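You operate a simulated robot arm through the tools that you are given. There is no shell and no other tool.

Carry out the task below with a simulated robot arm. There is one attempt and no reset: what you move stays moved.

## Task
Start the maroon trainer and hold it at about 2000 revs.
Fine: the red key goes into the ignition switch and the fuel tap opens; leave the rest alone.

Only the result counts: the job must be done as asked and must still hold three seconds after the hand-in. Knocking over, shifting, dropping, spilling or breaking anything else fails it.

## Robot
A 7-joint arm with a two-finger parallel gripper, fixed in place. Base frame: the origin is at the foot of the arm, x ahead of it, y to its left, z up. Lengths are in mm, angles in rad, forces in N, time in s.
Its first joint turns from -2.601 to 2.601 rad. Payload 3.5 kg.
The TCP is the grasp point between the finger pads, 23 mm short of the fingertips. In the tool frame z runs along the fingers and y along their closing line. Largest opening 94 mm; finger width 38, thickness 10; the body of the gripper, 54 by 96 mm, starts 39 mm behind the TCP.
Orientation is that of the tool frame in the base frame, as a unit quaternion [w, x, y, z]. With the fingers straight down and closing along the base's y, the tool's x points along the base's -x, its y along +y and its z along -z.

## Interface
- The arm moves only by the tool arm_command. Its argument "targets" is a list of rows, each a list of 3 entries, a list of its own where there are three numbers: the turn, a rotation vector about the base's x, y, z in rad, then the shift along the base's x, y, z in mm, then the gripper command, from -1 (shut) to 1 (fully open), values between in proportion. In form: [[[wx, wy, wz], [x, y, z], jaw], ...]. A call has 1 to 20 rows; each row is the pose to reach, as a shift and turn from the pose commanded when the call began. Each row takes 0.2 s and may step no farther than 50 mm and 0.15 rad from the row before; otherwise, or with a gripper value out of range, the whole call is refused. Where a pose cannot be reached the arm comes as near as it can. A force on the tool above 40 N (or 10 N above the force at the start of the call, whichever is more), or a blocked arm, ends the call early, and 0.2 s more pass. Each finger travels about 153 mm/s and halts on what it meets, pressing with about 44 N; the grip force reading is that of the motor and also rises with nothing between the fingers. The clock runs only during rows and for 0.2 s after the last one: add rows that repeat a pose to give the fingers time. It gives the time, the measured TCP pose, the force on the tool (base axes), the opening and the grip force at its end, in the units of the frame above (readings bear some noise), with the torque about the TCP (base axes, N m) and any sound that the robot's microphone picked up, and new pictures: "show" is both (left out), scene, wrist or none.
- Cameras (640 x 400 px; columns grow to the right, rows downward): "scene" is fixed at [220.4, -499.1, 1412.7]; the picture's right is [0.92, -0.39, 0.00], its down [-0.18, -0.43, -0.88] and it looks along [0.34, 0.81, -0.47] (base axes); focal length 364 px, centre (320, 200). "wrist" rides on the gripper at [86, 16, -74] in the tool frame; the picture's right is [-0.18, 0.98, 0.00], its down [-0.58, -0.11, -0.81] and it looks along [-0.79, -0.15, 0.59] (tool axes); focal length 243 px, centre (320, 200). There is no depth. A picture from a camera that has moved, and an enlarged one, comes with that camera's place and axes in the base frame and with its lens.
- zoom(camera, box): a new picture of the part [left, top, right, bottom] of that camera's present view, enlarged. The clock stands still meanwhile.
- finish_job(): hands the job in; it is judged then, once.

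Nothing tells you positions but the pictures and the camera data. Unless the task says otherwise, let go and move clear before handing in.

The tools are called after "Request:" by a JSON object that holds its "method" and its "body". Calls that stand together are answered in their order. arm_command: Moves the arm, as the interface text tells. Its arguments: {"type":"object","properties":{"targets":{"type":"array","items":{"type":"array"}},"show":{"type":"string","enum":["both","scene","wrist","none"]}},"required":["targets"]} The other tools are called the same way: zoom (camera, box) takes an enlarged picture of a part of a camera's view; finish_job () hands the job in.

At the start:

```text
clock: 0.0
tool_pos: [568.8, 592.4, 968.1]
tcp_rot: [-0.001, 0.0, 1.0, 0.0]
contact_force: [0.9, -0.4, -0.2]
ft_torque: [0.02, 0.01, 0.01]
gripper_width: 94.3
finger_force: 0.0
```

scene: 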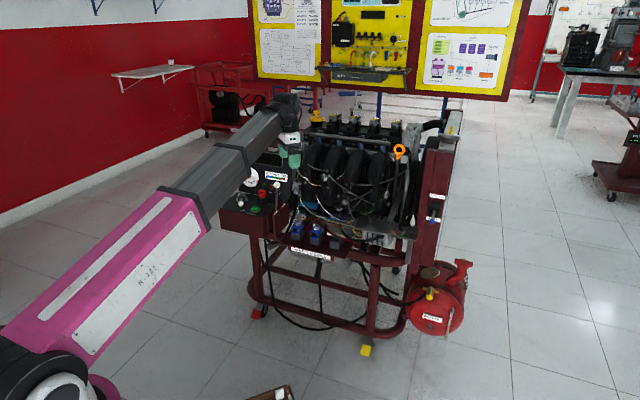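
wrist: 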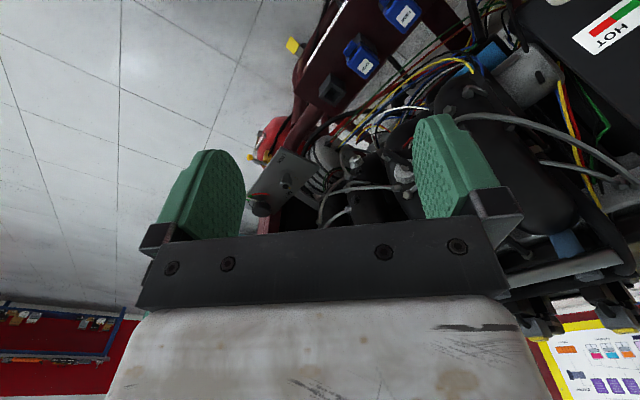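

I see a maroon engine trainer with a control panel at its left, a row of blue switches or sockets, and a red fuel tank at lower right. I'll zoom in to find the ignition switch, red key, fuel tap and throttle before moving.

Request:
{"method": "zoom", "body": {"camera": "scene", "box": [210, 140, 330, 220]}}

Request:
{"method": "zoom", "body": {"camera": "scene", "box": [380, 240, 500, 360]}}

Request:
{"method": "zoom", "body": {"camera": "scene", "box": [270, 200, 390, 280]}}

Request:
{"method": "zoom", "body": {"camera": "scene", "box": [310, 0, 430, 90]}}

Request:
{"method": "zoom", "body": {"camera": "scene", "box": [380, 110, 480, 240]}}

Request:
{"method": "zoom", "body": {"camera": "scene", "box": [220, 350, 320, 400]}}

```text
5.00 times, centred on (270, 180) of scene
camera zoom: at [220.4, -499.1, 1412.7], right [0.92, -0.39, 0.0], down [-0.18, -0.43, -0.88], along [0.34, 0.81, -0.47], focal length 1822 px, centre (570, 300)
```

zoom: 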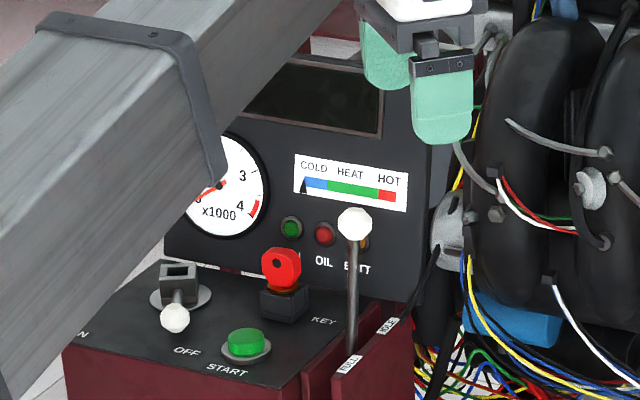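

```text
3.33 times, centred on (440, 300) of scene
camera zoom: at [220.4, -499.1, 1412.7], right [0.92, -0.39, 0.0], down [-0.18, -0.43, -0.88], along [0.34, 0.81, -0.47], focal length 1214 px, centre (-80, -133)
```

zoom: 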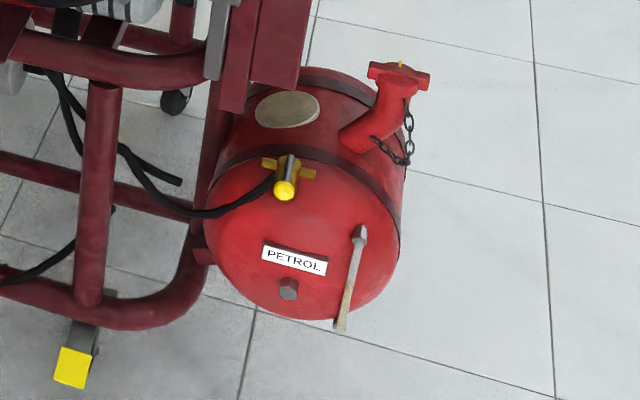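

```text
5.00 times, centred on (330, 240) of scene
camera zoom: at [220.4, -499.1, 1412.7], right [0.92, -0.39, 0.0], down [-0.18, -0.43, -0.88], along [0.34, 0.81, -0.47], focal length 1822 px, centre (270, 0)
```

zoom: 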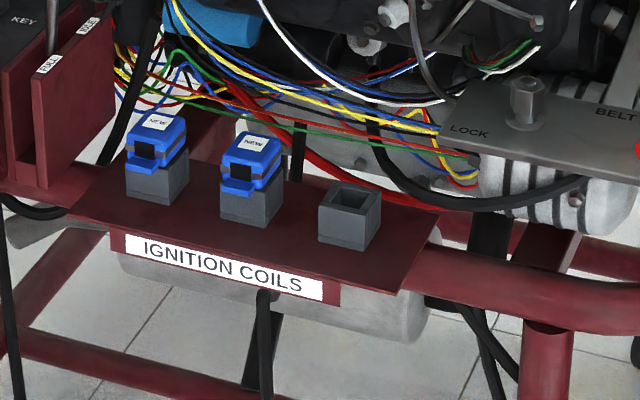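

```text
4.44 times, centred on (370, 45) of scene
camera zoom: at [220.4, -499.1, 1412.7], right [0.92, -0.39, 0.0], down [-0.18, -0.43, -0.88], along [0.34, 0.81, -0.47], focal length 1619 px, centre (98, 889)
```

zoom: 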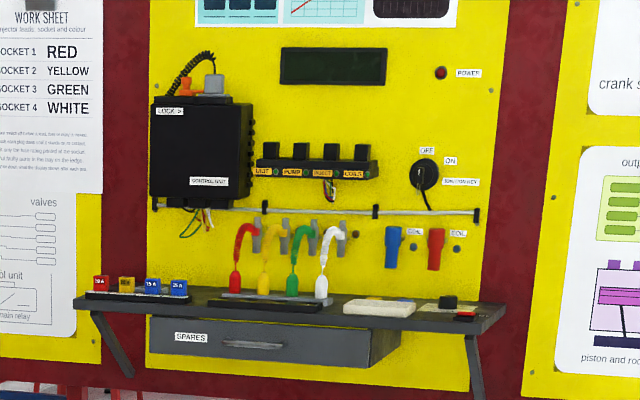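

```text
3.08 times, centred on (430, 175) of scene
camera zoom: at [220.4, -499.1, 1412.7], right [0.92, -0.39, 0.0], down [-0.18, -0.43, -0.88], along [0.34, 0.81, -0.47], focal length 1121 px, centre (-18, 277)
```

zoom: 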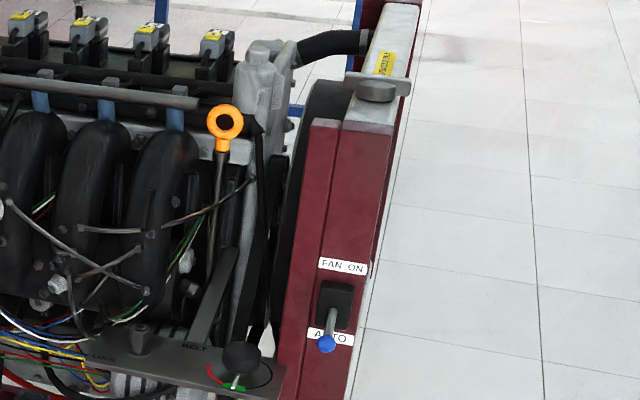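

```text
6.40 times, centred on (270, 375) of scene
camera zoom: at [220.4, -499.1, 1412.7], right [0.92, -0.39, 0.0], down [-0.18, -0.43, -0.88], along [0.34, 0.81, -0.47], focal length 2332 px, centre (640, -920)
```

zoom: 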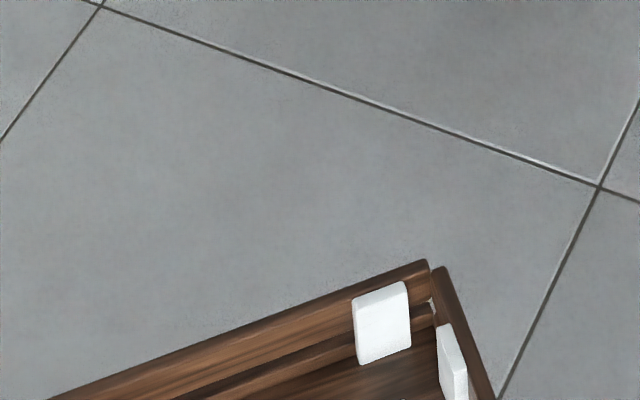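

The trainer is turned about 40° and faces the arm. The control console is at roughly (500–620, 760–860, 760), and the fuel tank sits low at the far right. Next I'll swing the wrist camera round to look at the console head-on.

Request:
{"method": "arm_command", "body": {"targets": [[[0, 0, 0.125], [-20, 7, 0], 1], [[0, 0, 0.25], [-40, 14, 0], 1], [[0, 0, 0.375], [-60, 21, 0], 1], [[0, 0, 0.5], [-80, 28, 0], 1], [[0, 0, 0.625], [-100, 35, 0], 1], [[0, 0, 0.75], [-120, 42, 0], 1], [[0, 0, 0.88], [-139, 48, 0], 1], [[0, 0, 0.88], [-139, 48, 0], 1]]}}

```text
clock: 1.8
tool_pos: [431.3, 639.9, 968.1]
tcp_rot: [0.0, -0.427, 0.904, 0.0]
contact_force: [-0.5, 0.2, 0.2]
ft_torque: [-0.02, 0.04, -0.02]
gripper_width: 93.9
finger_force: 0.1
camera wrist: at [363.1, 584.3, 1043.2], right [-0.64, 0.77, 0.0], down [0.45, 0.38, 0.81], along [0.62, 0.52, -0.59], focal length 243 px, centre (320, 200)
```

scene: 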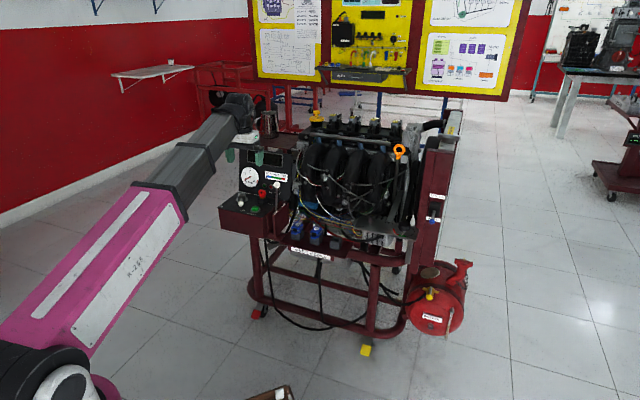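
wrist: 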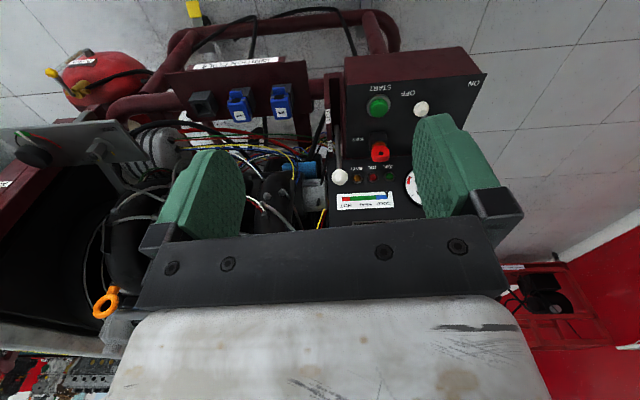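

Request:
{"method": "zoom", "body": {"camera": "wrist", "box": [310, 40, 500, 220]}}

Request:
{"method": "zoom", "body": {"camera": "scene", "box": [215, 130, 325, 240]}}

Request:
{"method": "zoom", "body": {"camera": "wrist", "box": [0, 40, 200, 200]}}

Request:
{"method": "zoom", "body": {"camera": "scene", "box": [215, 175, 295, 225]}}

```text
2.22 times, centred on (405, 130) of wrist
camera zoom: at [363.1, 584.3, 1043.2], right [-0.64, 0.77, 0.0], down [0.45, 0.38, 0.81], along [0.62, 0.52, -0.59], focal length 539 px, centre (131, 356)
```

zoom: 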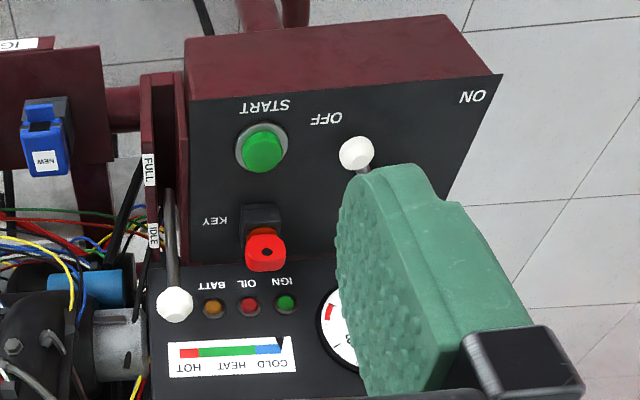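

```text
3.64 times, centred on (270, 185) of scene
camera zoom: at [220.4, -499.1, 1412.7], right [0.92, -0.39, 0.0], down [-0.18, -0.43, -0.88], along [0.34, 0.81, -0.47], focal length 1325 px, centre (502, 254)
```

zoom: 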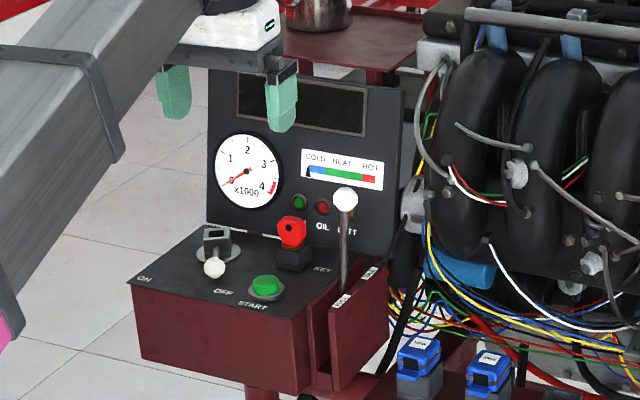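

```text
2.50 times, centred on (100, 120) of wrist
camera zoom: at [363.1, 584.3, 1043.2], right [-0.64, 0.77, 0.0], down [0.45, 0.38, 0.81], along [0.62, 0.52, -0.59], focal length 606 px, centre (870, 400)
```

zoom: 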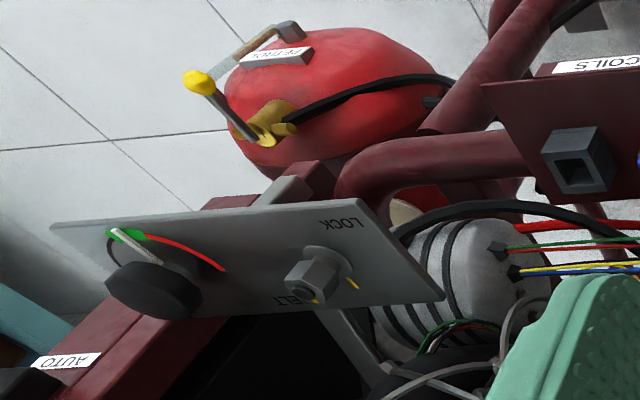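

```text
8.00 times, centred on (255, 200) of scene
camera zoom: at [220.4, -499.1, 1412.7], right [0.92, -0.39, 0.0], down [-0.18, -0.43, -0.88], along [0.34, 0.81, -0.47], focal length 2915 px, centre (840, 200)
```

zoom: 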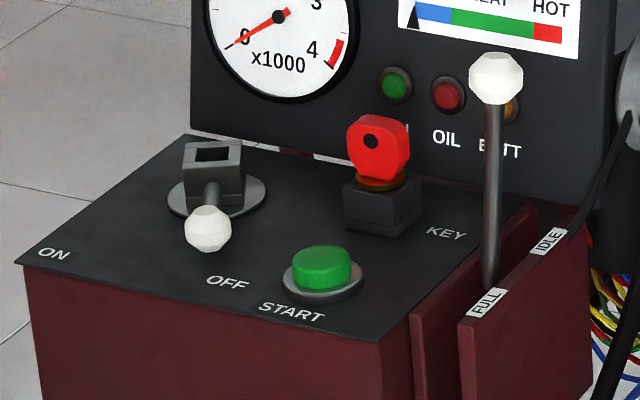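

The console is a flat top at z≈660, yawed 45°, with a key holder near (523,863), the START button near (481,811), the ignition switch near (449,922) and the throttle knob near (578,807,768). The tap lever knob is near (987,283,465). I'll move the camera in for a closer look at the key and the switch.

Request:
{"method": "arm_command", "body": {"targets": [[[0, 0, -0.02], [14, 39, -10], 1], [[0, 0, -0.04], [28, 78, -22], 1], [[0, 0, -0.06], [42, 117, -34], 1], [[0, 0, -0.08], [56, 156, -46], 1], [[0, 0, -0.097], [68.7, 195, -58], 1], [[0, 0, -0.097], [68.7, 195, -58], 1]]}}

```text
clock: 3.2
tool_pos: [499.4, 836.7, 908.8]
tcp_rot: [0.001, -0.381, 0.924, 0.001]
contact_force: [0.3, 0.3, -0.2]
ft_torque: [-0.03, -0.02, 0.01]
gripper_width: 93.8
finger_force: 0.1
camera wrist: at [426.5, 787.8, 984.7], right [-0.56, 0.83, 0.0], down [0.49, 0.33, 0.81], along [0.67, 0.45, -0.59], focal length 243 px, centre (320, 200)
```

scene: 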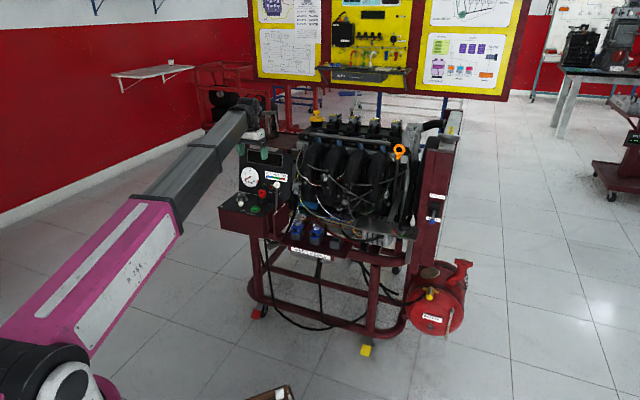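
wrist: 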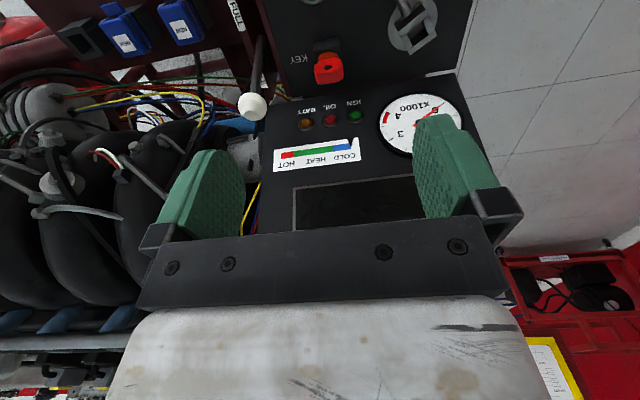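

Request:
{"method": "zoom", "body": {"camera": "wrist", "box": [270, 0, 450, 110]}}

Request:
{"method": "zoom", "body": {"camera": "scene", "box": [220, 180, 285, 220]}}

Request:
{"method": "zoom", "body": {"camera": "wrist", "box": [370, 0, 450, 60]}}

Request:
{"method": "zoom", "body": {"camera": "wrist", "box": [290, 30, 370, 100]}}

```text
3.56 times, centred on (360, 55) of wrist
camera zoom: at [426.5, 787.8, 984.7], right [-0.56, 0.83, 0.0], down [0.49, 0.33, 0.81], along [0.67, 0.45, -0.59], focal length 863 px, centre (178, 716)
```

zoom: 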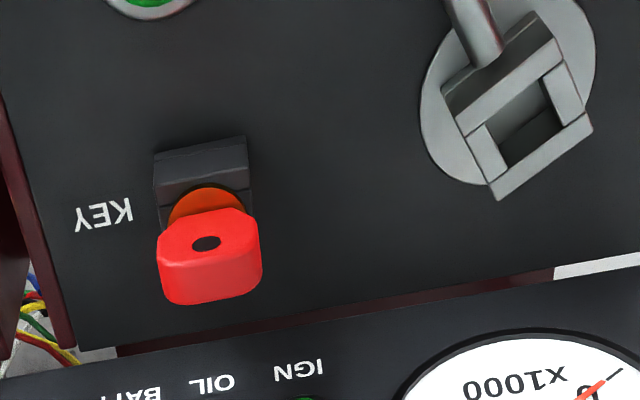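

```text
9.85 times, centred on (252, 200) of scene
camera zoom: at [220.4, -499.1, 1412.7], right [0.92, -0.39, 0.0], down [-0.18, -0.43, -0.88], along [0.34, 0.81, -0.47], focal length 3588 px, centre (985, 200)
```

zoom: 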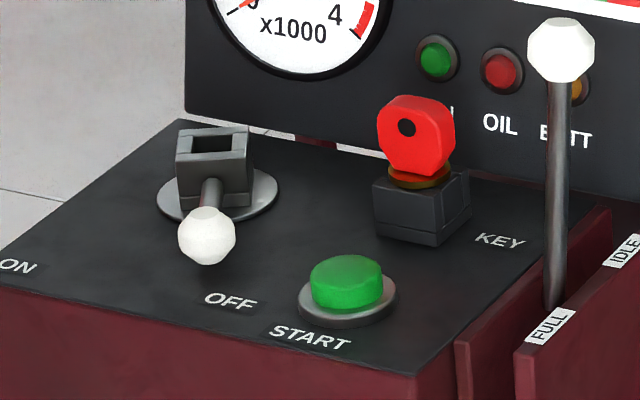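

```text
6.67 times, centred on (410, 30) of wrist
camera zoom: at [426.5, 787.8, 984.7], right [-0.56, 0.83, 0.0], down [0.49, 0.33, 0.81], along [0.67, 0.45, -0.59], focal length 1618 px, centre (-280, 1333)
```

zoom: 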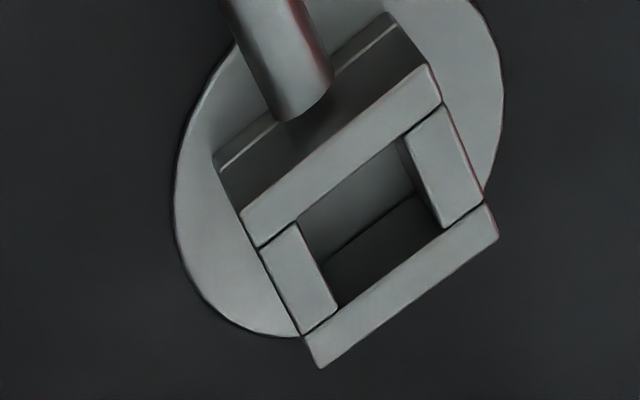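

```text
5.71 times, centred on (330, 65) of wrist
camera zoom: at [426.5, 787.8, 984.7], right [-0.56, 0.83, 0.0], down [0.49, 0.33, 0.81], along [0.67, 0.45, -0.59], focal length 1386 px, centre (263, 971)
```

zoom: 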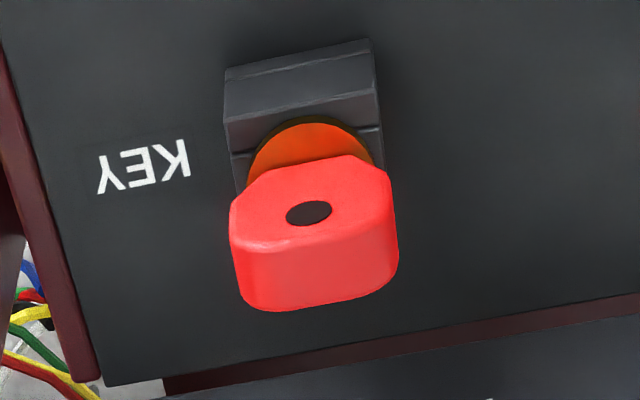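

The key head is about 33 mm wide and 16 mm thick, centred near (531,873,713) in its KEY holder. The ignition switch socket is centred near (454,934), its lever points at OFF, and ON is about 60° clockwise. I'll come down above the key with the jaws partly closed and re-measure.

Request:
{"method": "arm_command", "body": {"targets": [[[0, 0, 0], [8, 9, -35], 0.4], [[0, 0, 0], [16, 18, -70], 0.3], [[0, 0, 0], [24, 28, -105], 0.3], [[0, 0, 0], [31, 36, -129], 0.3], [[0, 0, 0], [31, 36, -129], 0.3]]}}

```text
clock: 4.4
tool_pos: [528.5, 873.7, 781.3]
tcp_rot: [0.0, -0.382, 0.924, 0.0]
contact_force: [0.1, -0.2, 0.1]
ft_torque: [-0.02, 0.01, 0.01]
gripper_width: 61.0
finger_force: 0.1
camera wrist: at [457.4, 823.9, 856.4], right [-0.56, 0.83, 0.0], down [0.49, 0.33, 0.81], along [0.67, 0.45, -0.59], focal length 243 px, centre (320, 200)
```

scene: 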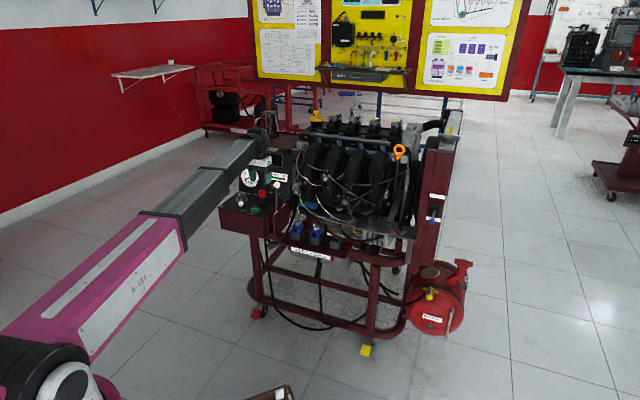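
wrist: 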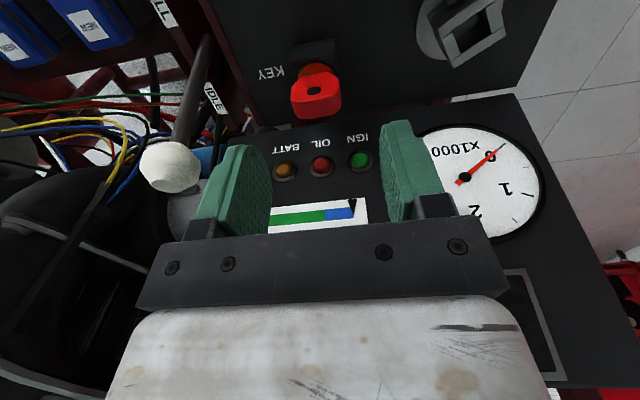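

Request:
{"method": "zoom", "body": {"camera": "wrist", "box": [270, 20, 370, 140]}}

Request:
{"method": "zoom", "body": {"camera": "scene", "box": [225, 150, 305, 215]}}

Request:
{"method": "zoom", "body": {"camera": "wrist", "box": [400, 0, 540, 90]}}

```text
3.33 times, centred on (320, 80) of wrist
camera zoom: at [457.4, 823.9, 856.4], right [-0.56, 0.83, 0.0], down [0.49, 0.33, 0.81], along [0.67, 0.45, -0.59], focal length 809 px, centre (320, 600)
```

zoom: 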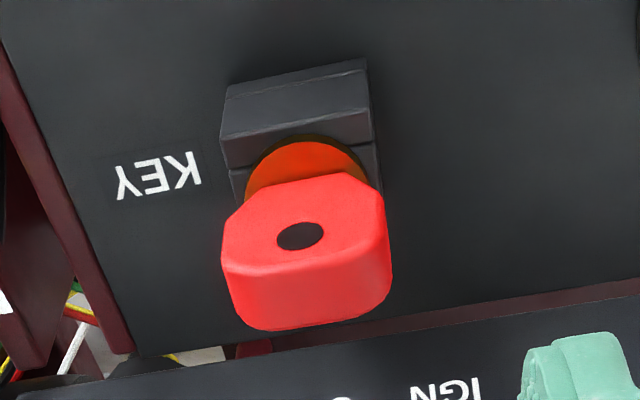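

```text
6.15 times, centred on (265, 182) of scene
camera zoom: at [220.4, -499.1, 1412.7], right [0.92, -0.39, 0.0], down [-0.18, -0.43, -0.88], along [0.34, 0.81, -0.47], focal length 2242 px, centre (658, 308)
```

zoom: 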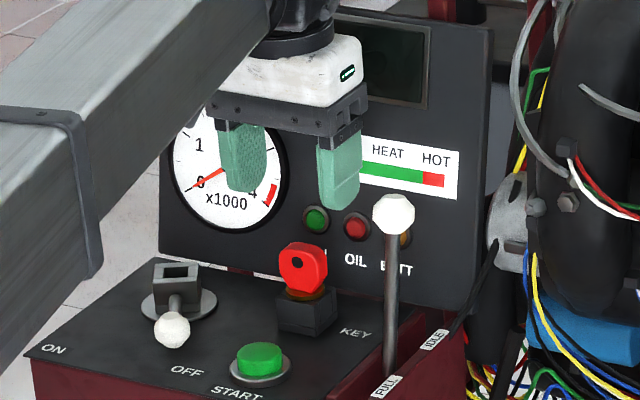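

```text
4.44 times, centred on (470, 45) of wrist
camera zoom: at [457.4, 823.9, 856.4], right [-0.56, 0.83, 0.0], down [0.49, 0.33, 0.81], along [0.67, 0.45, -0.59], focal length 1078 px, centre (-347, 889)
```

zoom: 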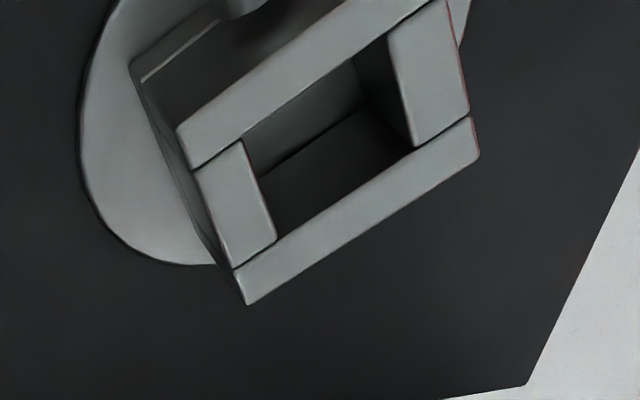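

The key stands almost directly under the gripper, at about (530,871), with its head spanning z≈693–726. I'll lower until the pads straddle the head, and close after checking the view.

Request:
{"method": "arm_command", "body": {"targets": [[[0, 0, 0], [1, -2, -20], 0.3], [[0, 0, 0], [1, -2, -40], 0.3], [[0, 0, 0], [1, -2, -55], 0.3], [[0, 0, 0], [1, -2, -63], 0.3], [[0, 0, 0], [1, -2, -63], 0.3]]}}

```text
clock: 5.6
tool_pos: [531.3, 869.7, 717.0]
tcp_rot: [0.0, -0.381, 0.924, -0.001]
contact_force: [-0.3, -1.3, -0.7]
ft_torque: [0.02, 0.03, 0.03]
gripper_width: 61.1
finger_force: 0.1
camera wrist: at [458.2, 820.8, 793.4], right [-0.56, 0.83, 0.0], down [0.49, 0.33, 0.81], along [0.67, 0.45, -0.59], focal length 243 px, centre (320, 200)
```

scene: 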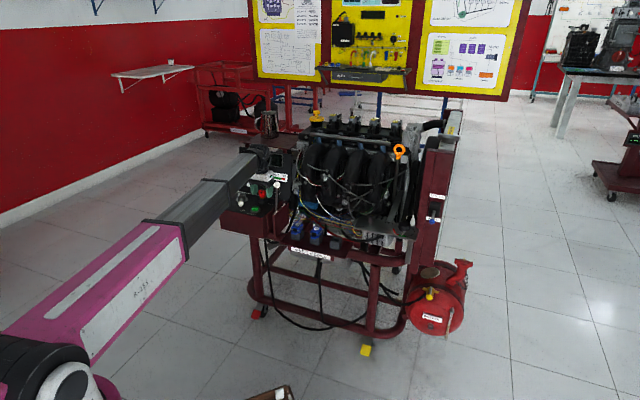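
wrist: 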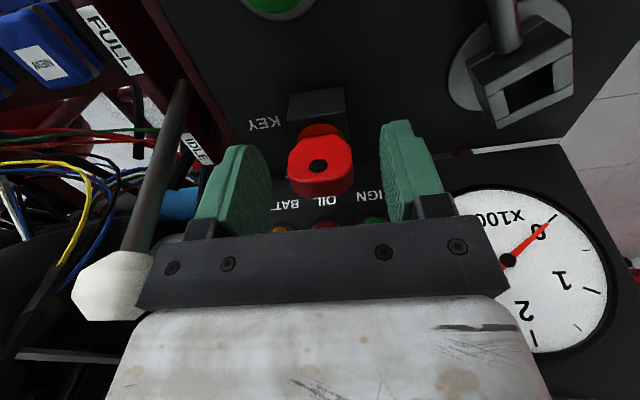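

Request:
{"method": "zoom", "body": {"camera": "wrist", "box": [220, 60, 440, 240]}}

Request:
{"method": "zoom", "body": {"camera": "scene", "box": [225, 150, 305, 215]}}

```text
2.22 times, centred on (330, 150) of wrist
camera zoom: at [458.2, 820.8, 793.4], right [-0.56, 0.83, 0.0], down [0.49, 0.33, 0.81], along [0.67, 0.45, -0.59], focal length 539 px, centre (298, 311)
```

zoom: 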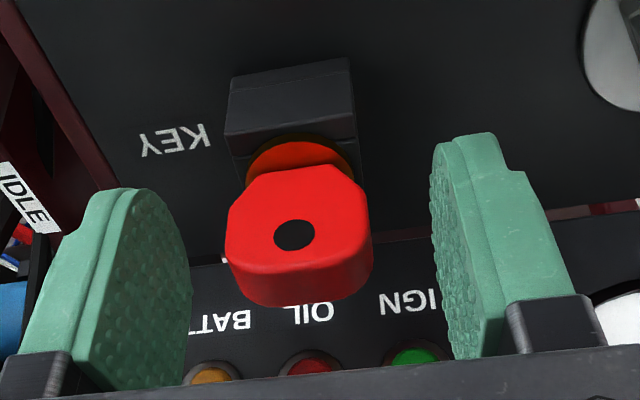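

```text
6.15 times, centred on (265, 182) of scene
camera zoom: at [220.4, -499.1, 1412.7], right [0.92, -0.39, 0.0], down [-0.18, -0.43, -0.88], along [0.34, 0.81, -0.47], focal length 2242 px, centre (658, 308)
```

zoom: 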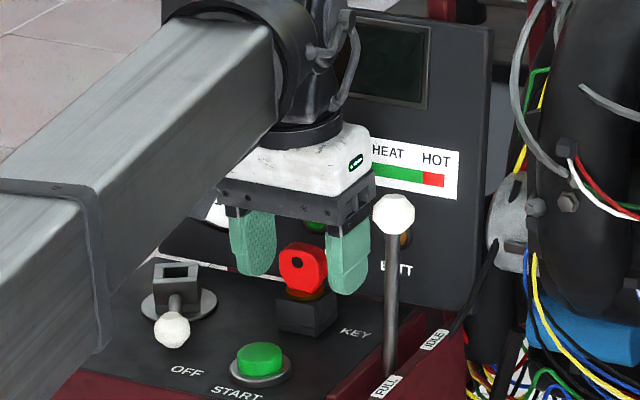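

The key head sits centred between the pads, so I'll close on it.

Request:
{"method": "arm_command", "body": {"targets": [[[0, 0, 0], [0, 0, 0], -0.3], [[0, 0, 0], [0, 0, 0], -1], [[0, 0, 0], [0, 0, 0], -1]]}}

Request:
{"method": "zoom", "body": {"camera": "wrist", "box": [220, 60, 440, 240]}}

```text
clock: 6.4
tool_pos: [531.2, 870.2, 716.8]
tcp_rot: [0.0, -0.382, 0.924, 0.0]
contact_force: [-0.7, 0.0, -0.3]
ft_torque: [0.0, 0.0, -0.01]
gripper_width: 30.8
finger_force: 44.2
camera wrist: at [458.1, 820.8, 793.4], right [-0.56, 0.83, 0.0], down [0.49, 0.33, 0.81], along [0.67, 0.45, -0.59], focal length 243 px, centre (320, 200)
```

scene: 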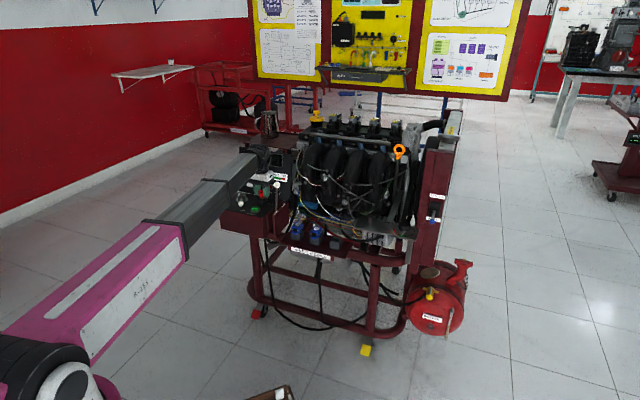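
wrist: 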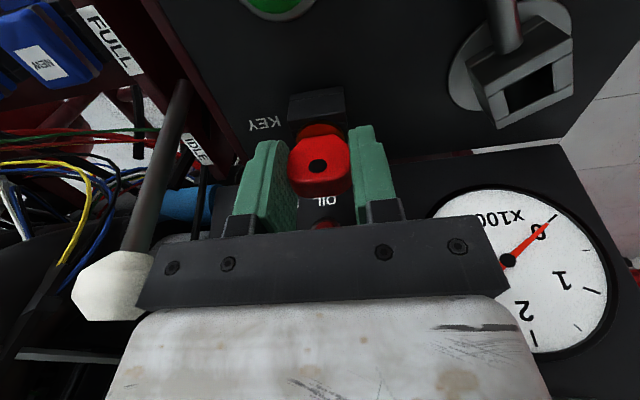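

```text
2.22 times, centred on (330, 150) of wrist
camera zoom: at [458.1, 820.8, 793.4], right [-0.56, 0.83, 0.0], down [0.49, 0.33, 0.81], along [0.67, 0.45, -0.59], focal length 539 px, centre (298, 311)
```

zoom: 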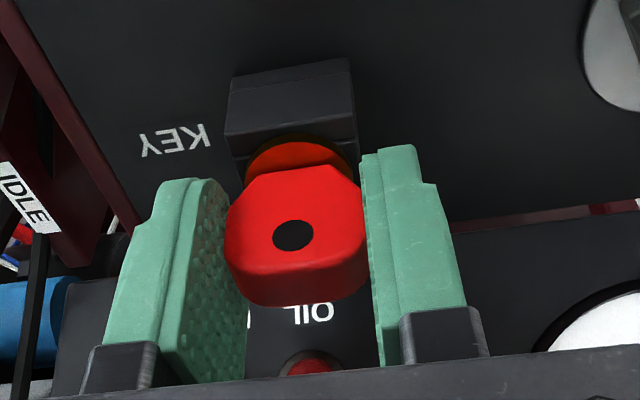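

The key is gripped at 30.8 mm with almost no side load. I'll lift it straight up out of the holder.

Request:
{"method": "arm_command", "body": {"targets": [[[0, 0, 0], [0, 0, 5], -1], [[0, 0, 0], [0, 0, 12], -1], [[0, 0, 0], [0, 0, 20], -1], [[0, 0, 0], [0, 0, 30], -1], [[0, 0, 0], [0, 0, 45], -1], [[0, 0, 0], [0, 0, 60], -1], [[0, 0, 0], [0, 0, 60], -1]]}}

Request:
{"method": "zoom", "body": {"camera": "wrist", "box": [220, 60, 440, 240]}}

Request:
{"method": "zoom", "body": {"camera": "scene", "box": [225, 150, 305, 215]}}

```text
clock: 8.0
tool_pos: [530.3, 869.6, 778.7]
tcp_rot: [0.0, -0.382, 0.924, 0.0]
contact_force: [-0.8, -0.4, 0.3]
ft_torque: [0.03, 0.0, -0.02]
gripper_width: 0.0
finger_force: 42.1
camera wrist: at [458.3, 820.0, 854.1], right [-0.56, 0.83, 0.0], down [0.49, 0.33, 0.81], along [0.67, 0.45, -0.59], focal length 243 px, centre (320, 200)
```

scene: 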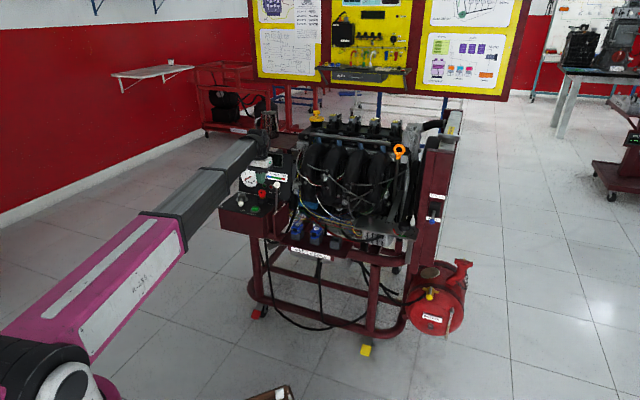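
wrist: 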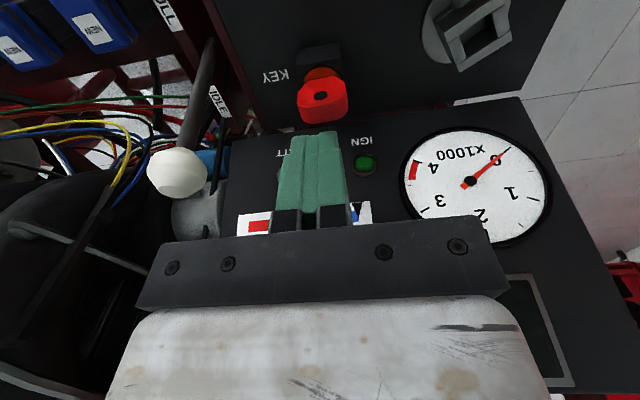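

```text
2.22 times, centred on (330, 150) of wrist
camera zoom: at [458.3, 820.0, 854.1], right [-0.56, 0.83, 0.0], down [0.49, 0.33, 0.81], along [0.67, 0.45, -0.59], focal length 539 px, centre (298, 311)
```

zoom: 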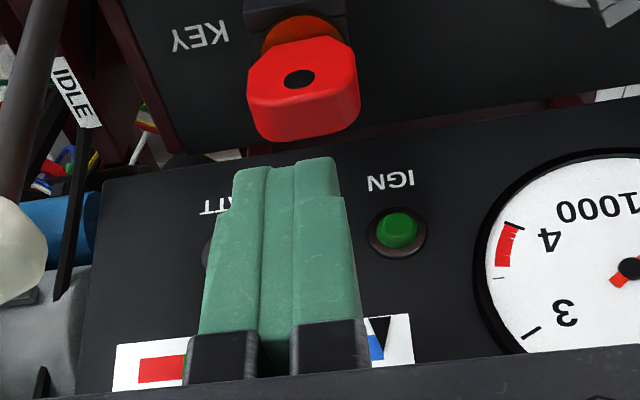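

```text
6.15 times, centred on (265, 182) of scene
camera zoom: at [220.4, -499.1, 1412.7], right [0.92, -0.39, 0.0], down [-0.18, -0.43, -0.88], along [0.34, 0.81, -0.47], focal length 2242 px, centre (658, 308)
```

zoom: 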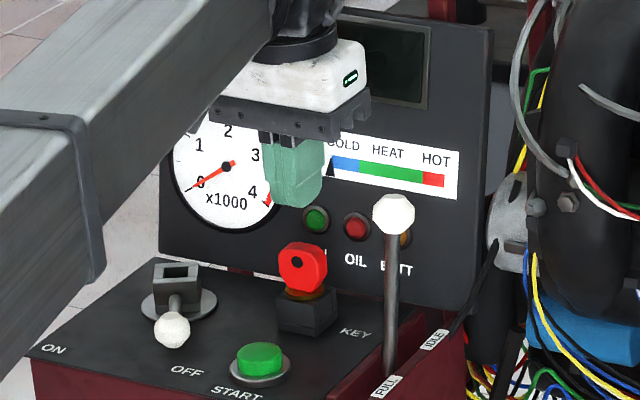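

The jaws slipped off and the key stayed in the holder, so something is holding it: a detent or a turn-lock. I'll regrip slightly lower and make small test moves, watching the force.

Request:
{"method": "arm_command", "body": {"targets": [[[0, 0, 0], [0, 0, 0], 0.3], [[0, 0, 0], [0, 0, -25], 0.3], [[0, 0, 0], [0, 0, -45], 0.3], [[0, 0, 0], [0, 0, -58], 0.3], [[0, 0, 0], [0, 0, -65], 0.3], [[0, 0, 0], [0, 0, -65], -1], [[0, 0, 0], [0, 0, -65], -1], [[0, 0, 0], [0, 0, -65], -1]]}}

Request:
{"method": "zoom", "body": {"camera": "scene", "box": [235, 165, 295, 210]}}

Request:
{"method": "zoom", "body": {"camera": "wrist", "box": [220, 60, 440, 240]}}

```text
clock: 9.8
tool_pos: [531.3, 869.1, 712.4]
tcp_rot: [-0.001, -0.382, 0.924, 0.0]
contact_force: [0.2, -0.6, 0.2]
ft_torque: [0.0, -0.02, -0.01]
gripper_width: 31.0
finger_force: 43.9
camera wrist: at [457.9, 820.7, 788.3], right [-0.56, 0.83, 0.0], down [0.49, 0.33, 0.81], along [0.67, 0.45, -0.59], focal length 243 px, centre (320, 200)
```

scene: 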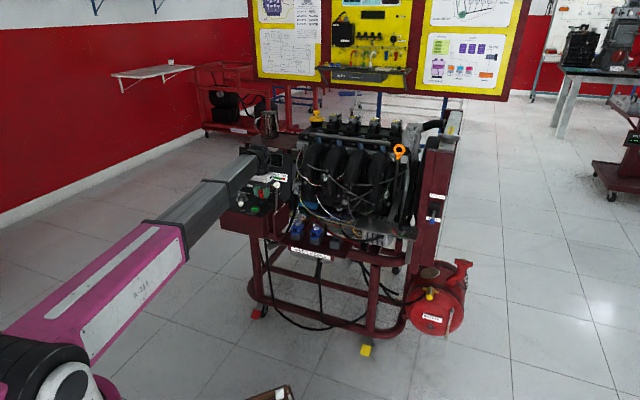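
wrist: 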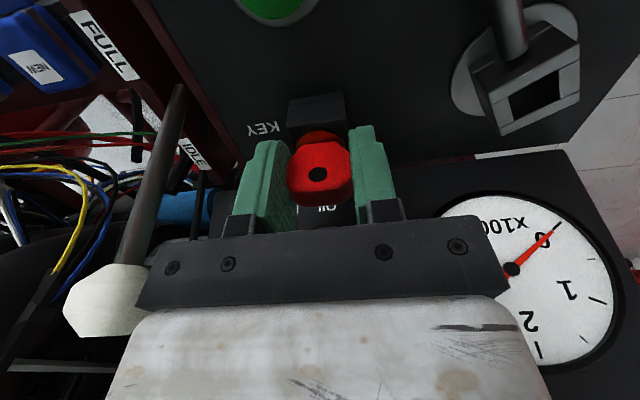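

```text
8.89 times, centred on (265, 188) of scene
camera zoom: at [220.4, -499.1, 1412.7], right [0.92, -0.39, 0.0], down [-0.18, -0.43, -0.88], along [0.34, 0.81, -0.47], focal length 3239 px, centre (809, 311)
```

zoom: 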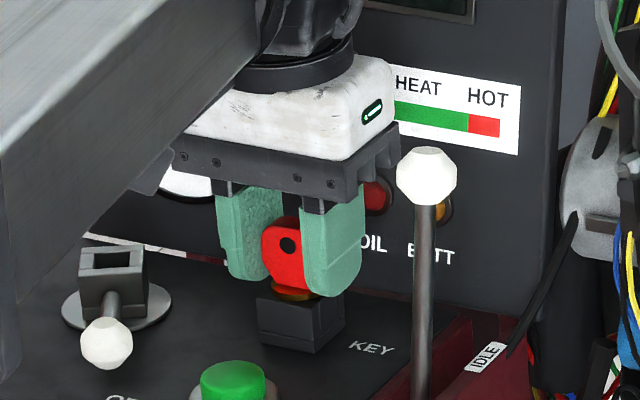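

```text
2.22 times, centred on (330, 150) of wrist
camera zoom: at [457.9, 820.7, 788.3], right [-0.56, 0.83, 0.0], down [0.49, 0.33, 0.81], along [0.67, 0.45, -0.59], focal length 539 px, centre (298, 311)
```

zoom: 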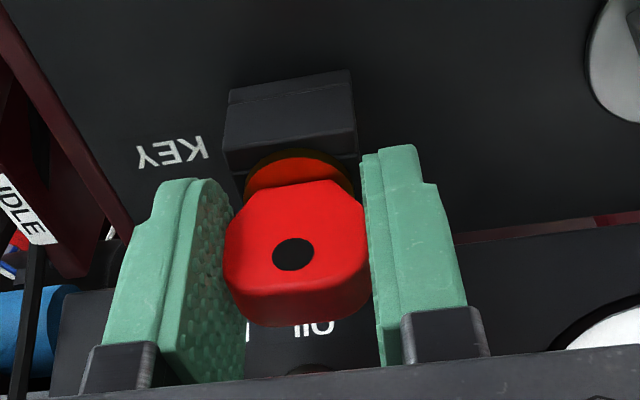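

Request:
{"method": "arm_command", "body": {"targets": [[[0, 0, 0], [0, 0, 1.5], -1], [[0, 0, 0], [0, 0, 3], -1], [[0, 0, 0], [0, 0, 3], -1]], "show": "wrist"}}

Request:
{"method": "zoom", "body": {"camera": "wrist", "box": [220, 60, 440, 240]}}

```text
clock: 10.6
tool_pos: [531.5, 869.3, 715.3]
tcp_rot: [0.0, -0.382, 0.924, 0.0]
contact_force: [0.4, 0.0, -0.4]
ft_torque: [0.03, -0.01, -0.01]
gripper_width: 31.1
finger_force: 44.1
camera wrist: at [458.1, 820.8, 791.2], right [-0.56, 0.83, 0.0], down [0.49, 0.33, 0.81], along [0.67, 0.45, -0.59], focal length 243 px, centre (320, 200)
```

wrist: 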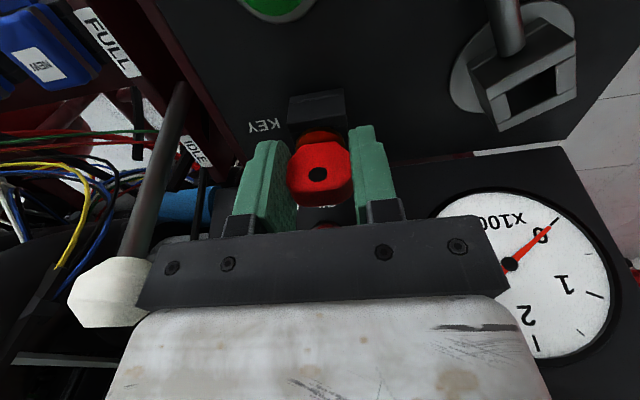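

```text
2.22 times, centred on (330, 150) of wrist
camera zoom: at [458.1, 820.8, 791.2], right [-0.56, 0.83, 0.0], down [0.49, 0.33, 0.81], along [0.67, 0.45, -0.59], focal length 539 px, centre (298, 311)
```

zoom: 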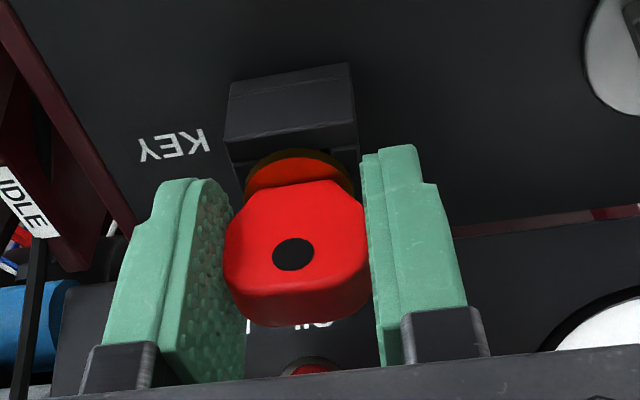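

The key rose 3 mm with the jaws and no load. I'll keep lifting in small steps to see where it catches.

Request:
{"method": "arm_command", "body": {"targets": [[[0, 0, 0], [0, 0, 1.5], -1], [[0, 0, 0], [0, 0, 3], -1], [[0, 0, 0], [0, 0, 4], -1], [[0, 0, 0], [0, 0, 4], -1]], "show": "wrist"}}

Request:
{"method": "zoom", "body": {"camera": "wrist", "box": [220, 60, 440, 240]}}

Request:
{"method": "zoom", "body": {"camera": "scene", "box": [235, 165, 295, 210]}}

```text
clock: 11.6
tool_pos: [530.5, 868.6, 718.3]
tcp_rot: [0.0, -0.382, 0.924, 0.0]
contact_force: [-0.3, 0.0, -0.2]
ft_torque: [-0.01, 0.0, 0.02]
gripper_width: 30.8
finger_force: 44.0
camera wrist: at [458.1, 820.5, 795.1], right [-0.56, 0.83, 0.0], down [0.49, 0.33, 0.81], along [0.67, 0.45, -0.59], focal length 243 px, centre (320, 200)
```

wrist: 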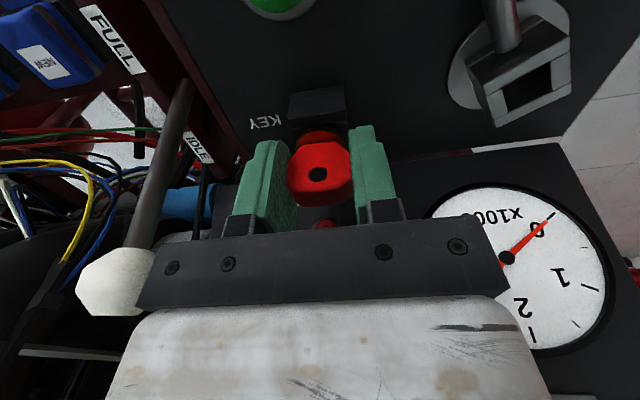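

```text
2.22 times, centred on (330, 150) of wrist
camera zoom: at [458.1, 820.5, 795.1], right [-0.56, 0.83, 0.0], down [0.49, 0.33, 0.81], along [0.67, 0.45, -0.59], focal length 539 px, centre (298, 311)
```

zoom: 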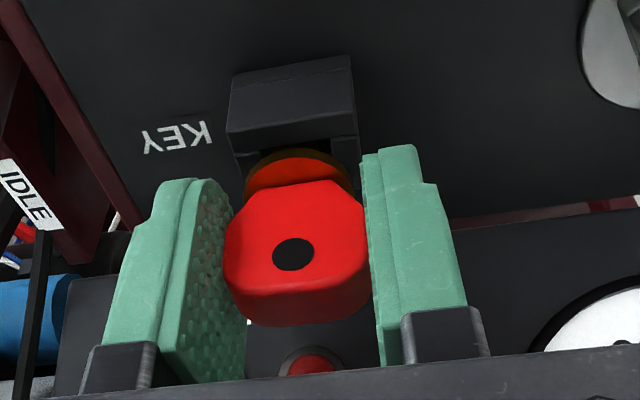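

```text
8.89 times, centred on (265, 188) of scene
camera zoom: at [220.4, -499.1, 1412.7], right [0.92, -0.39, 0.0], down [-0.18, -0.43, -0.88], along [0.34, 0.81, -0.47], focal length 3239 px, centre (809, 311)
```

zoom: 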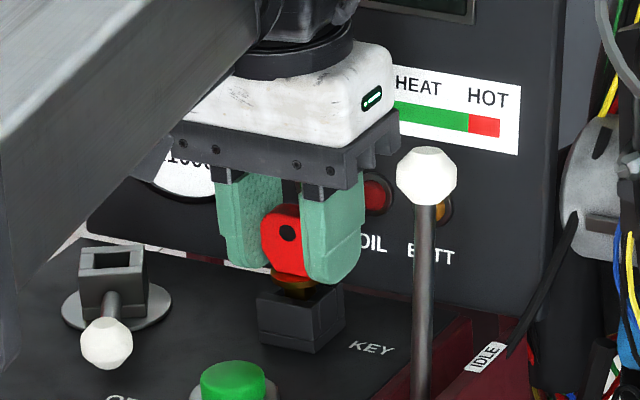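

The key is coming up freely with the lower grip. I'll carry on gently.

Request:
{"method": "arm_command", "body": {"targets": [[[0, 0, 0], [0, 0, 2], -1], [[0, 0, 0], [0, 0, 4], -1], [[0, 0, 0], [0, 0, 6], -1], [[0, 0, 0], [0, 0, 8], -1], [[0, 0, 0], [0, 0, 10], -1], [[0, 0, 0], [0, 0, 10], -1]], "show": "wrist"}}

Request:
{"method": "zoom", "body": {"camera": "wrist", "box": [220, 60, 440, 240]}}

Request:
{"method": "zoom", "body": {"camera": "scene", "box": [235, 165, 295, 210]}}

```text
clock: 13.0
tool_pos: [531.1, 869.5, 730.0]
tcp_rot: [-0.001, -0.382, 0.924, 0.0]
contact_force: [0.4, -0.3, -0.2]
ft_torque: [0.04, 0.01, -0.02]
gripper_width: 30.8
finger_force: 43.9
camera wrist: at [458.2, 820.6, 805.3], right [-0.56, 0.83, 0.0], down [0.49, 0.33, 0.81], along [0.67, 0.45, -0.59], focal length 243 px, centre (320, 200)
```

wrist: 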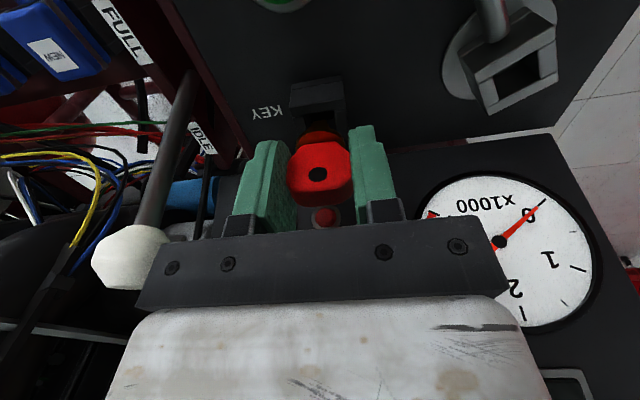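

```text
2.22 times, centred on (330, 150) of wrist
camera zoom: at [458.2, 820.6, 805.3], right [-0.56, 0.83, 0.0], down [0.49, 0.33, 0.81], along [0.67, 0.45, -0.59], focal length 539 px, centre (298, 311)
```

zoom: 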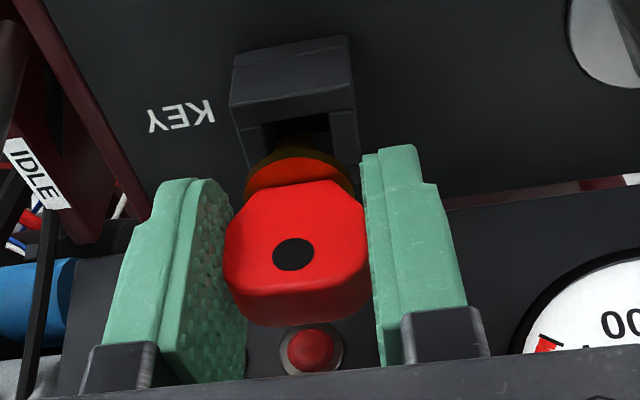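

```text
8.89 times, centred on (265, 188) of scene
camera zoom: at [220.4, -499.1, 1412.7], right [0.92, -0.39, 0.0], down [-0.18, -0.43, -0.88], along [0.34, 0.81, -0.47], focal length 3239 px, centre (809, 311)
```

zoom: 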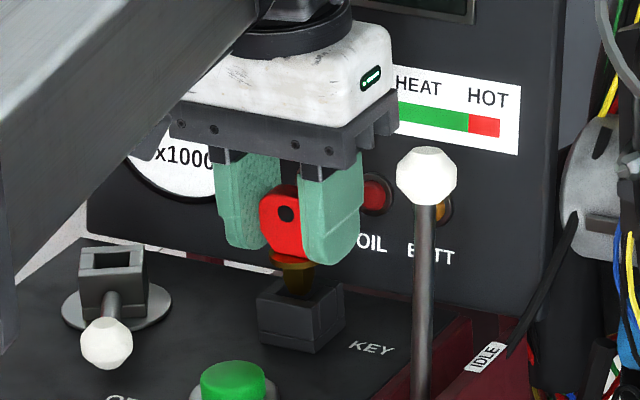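

Request:
{"method": "arm_command", "body": {"targets": [[[0, 0, 0], [0, 0, 2.5], -1], [[0, 0, 0], [0, 0, 5], -1], [[0, 0, 0], [0, 0, 8], -1], [[0, 0, 0], [0, 0, 11], -1], [[0, 0, 0], [0, 0, 14], -1], [[0, 0, 0], [0, 0, 17], -1], [[0, 0, 0], [0, 0, 20], -1], [[0, 0, 0], [0, 0, 24], -1], [[0, 0, 0], [0, 0, 28], -1], [[0, 0, 0], [0, 0, 32], -1], [[0, 0, 0], [0, 0, 32], -1]], "show": "wrist"}}

Request:
{"method": "zoom", "body": {"camera": "wrist", "box": [220, 60, 440, 240]}}

Request:
{"method": "zoom", "body": {"camera": "scene", "box": [235, 165, 295, 210]}}

```text
clock: 15.4
tool_pos: [532.2, 869.3, 762.0]
tcp_rot: [0.0, -0.382, 0.924, 0.0]
contact_force: [0.1, 0.5, -0.5]
ft_torque: [0.0, -0.03, -0.01]
gripper_width: 30.9
finger_force: 44.1
camera wrist: at [458.6, 820.5, 837.2], right [-0.56, 0.83, 0.0], down [0.49, 0.33, 0.81], along [0.67, 0.45, -0.59], focal length 243 px, centre (320, 200)
```

wrist: 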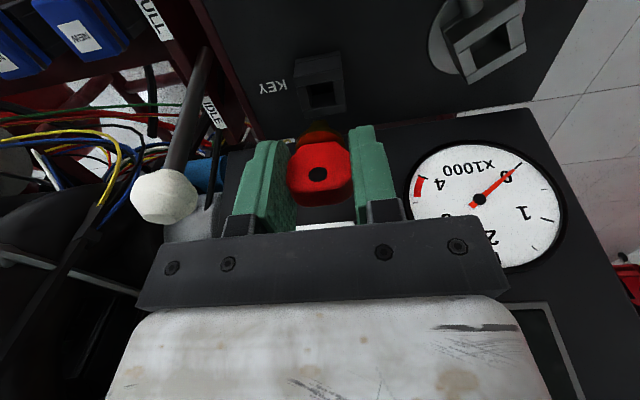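

```text
2.22 times, centred on (330, 150) of wrist
camera zoom: at [458.6, 820.5, 837.2], right [-0.56, 0.83, 0.0], down [0.49, 0.33, 0.81], along [0.67, 0.45, -0.59], focal length 539 px, centre (298, 311)
```

zoom: 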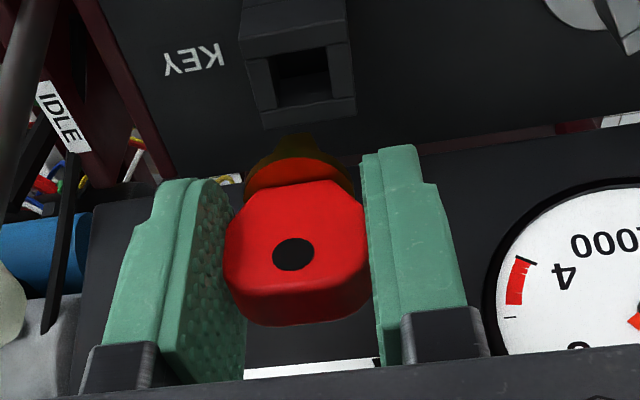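

```text
8.89 times, centred on (265, 188) of scene
camera zoom: at [220.4, -499.1, 1412.7], right [0.92, -0.39, 0.0], down [-0.18, -0.43, -0.88], along [0.34, 0.81, -0.47], focal length 3239 px, centre (809, 311)
```

zoom: 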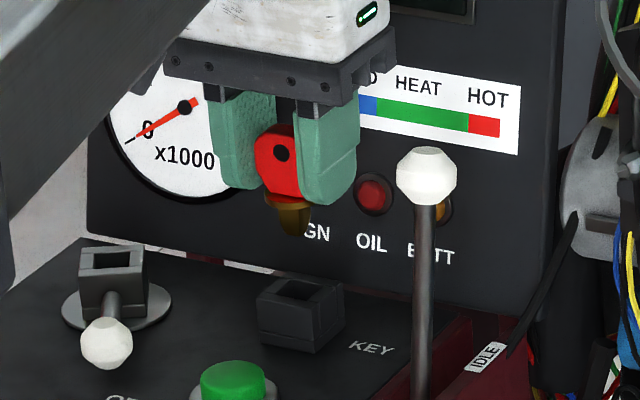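

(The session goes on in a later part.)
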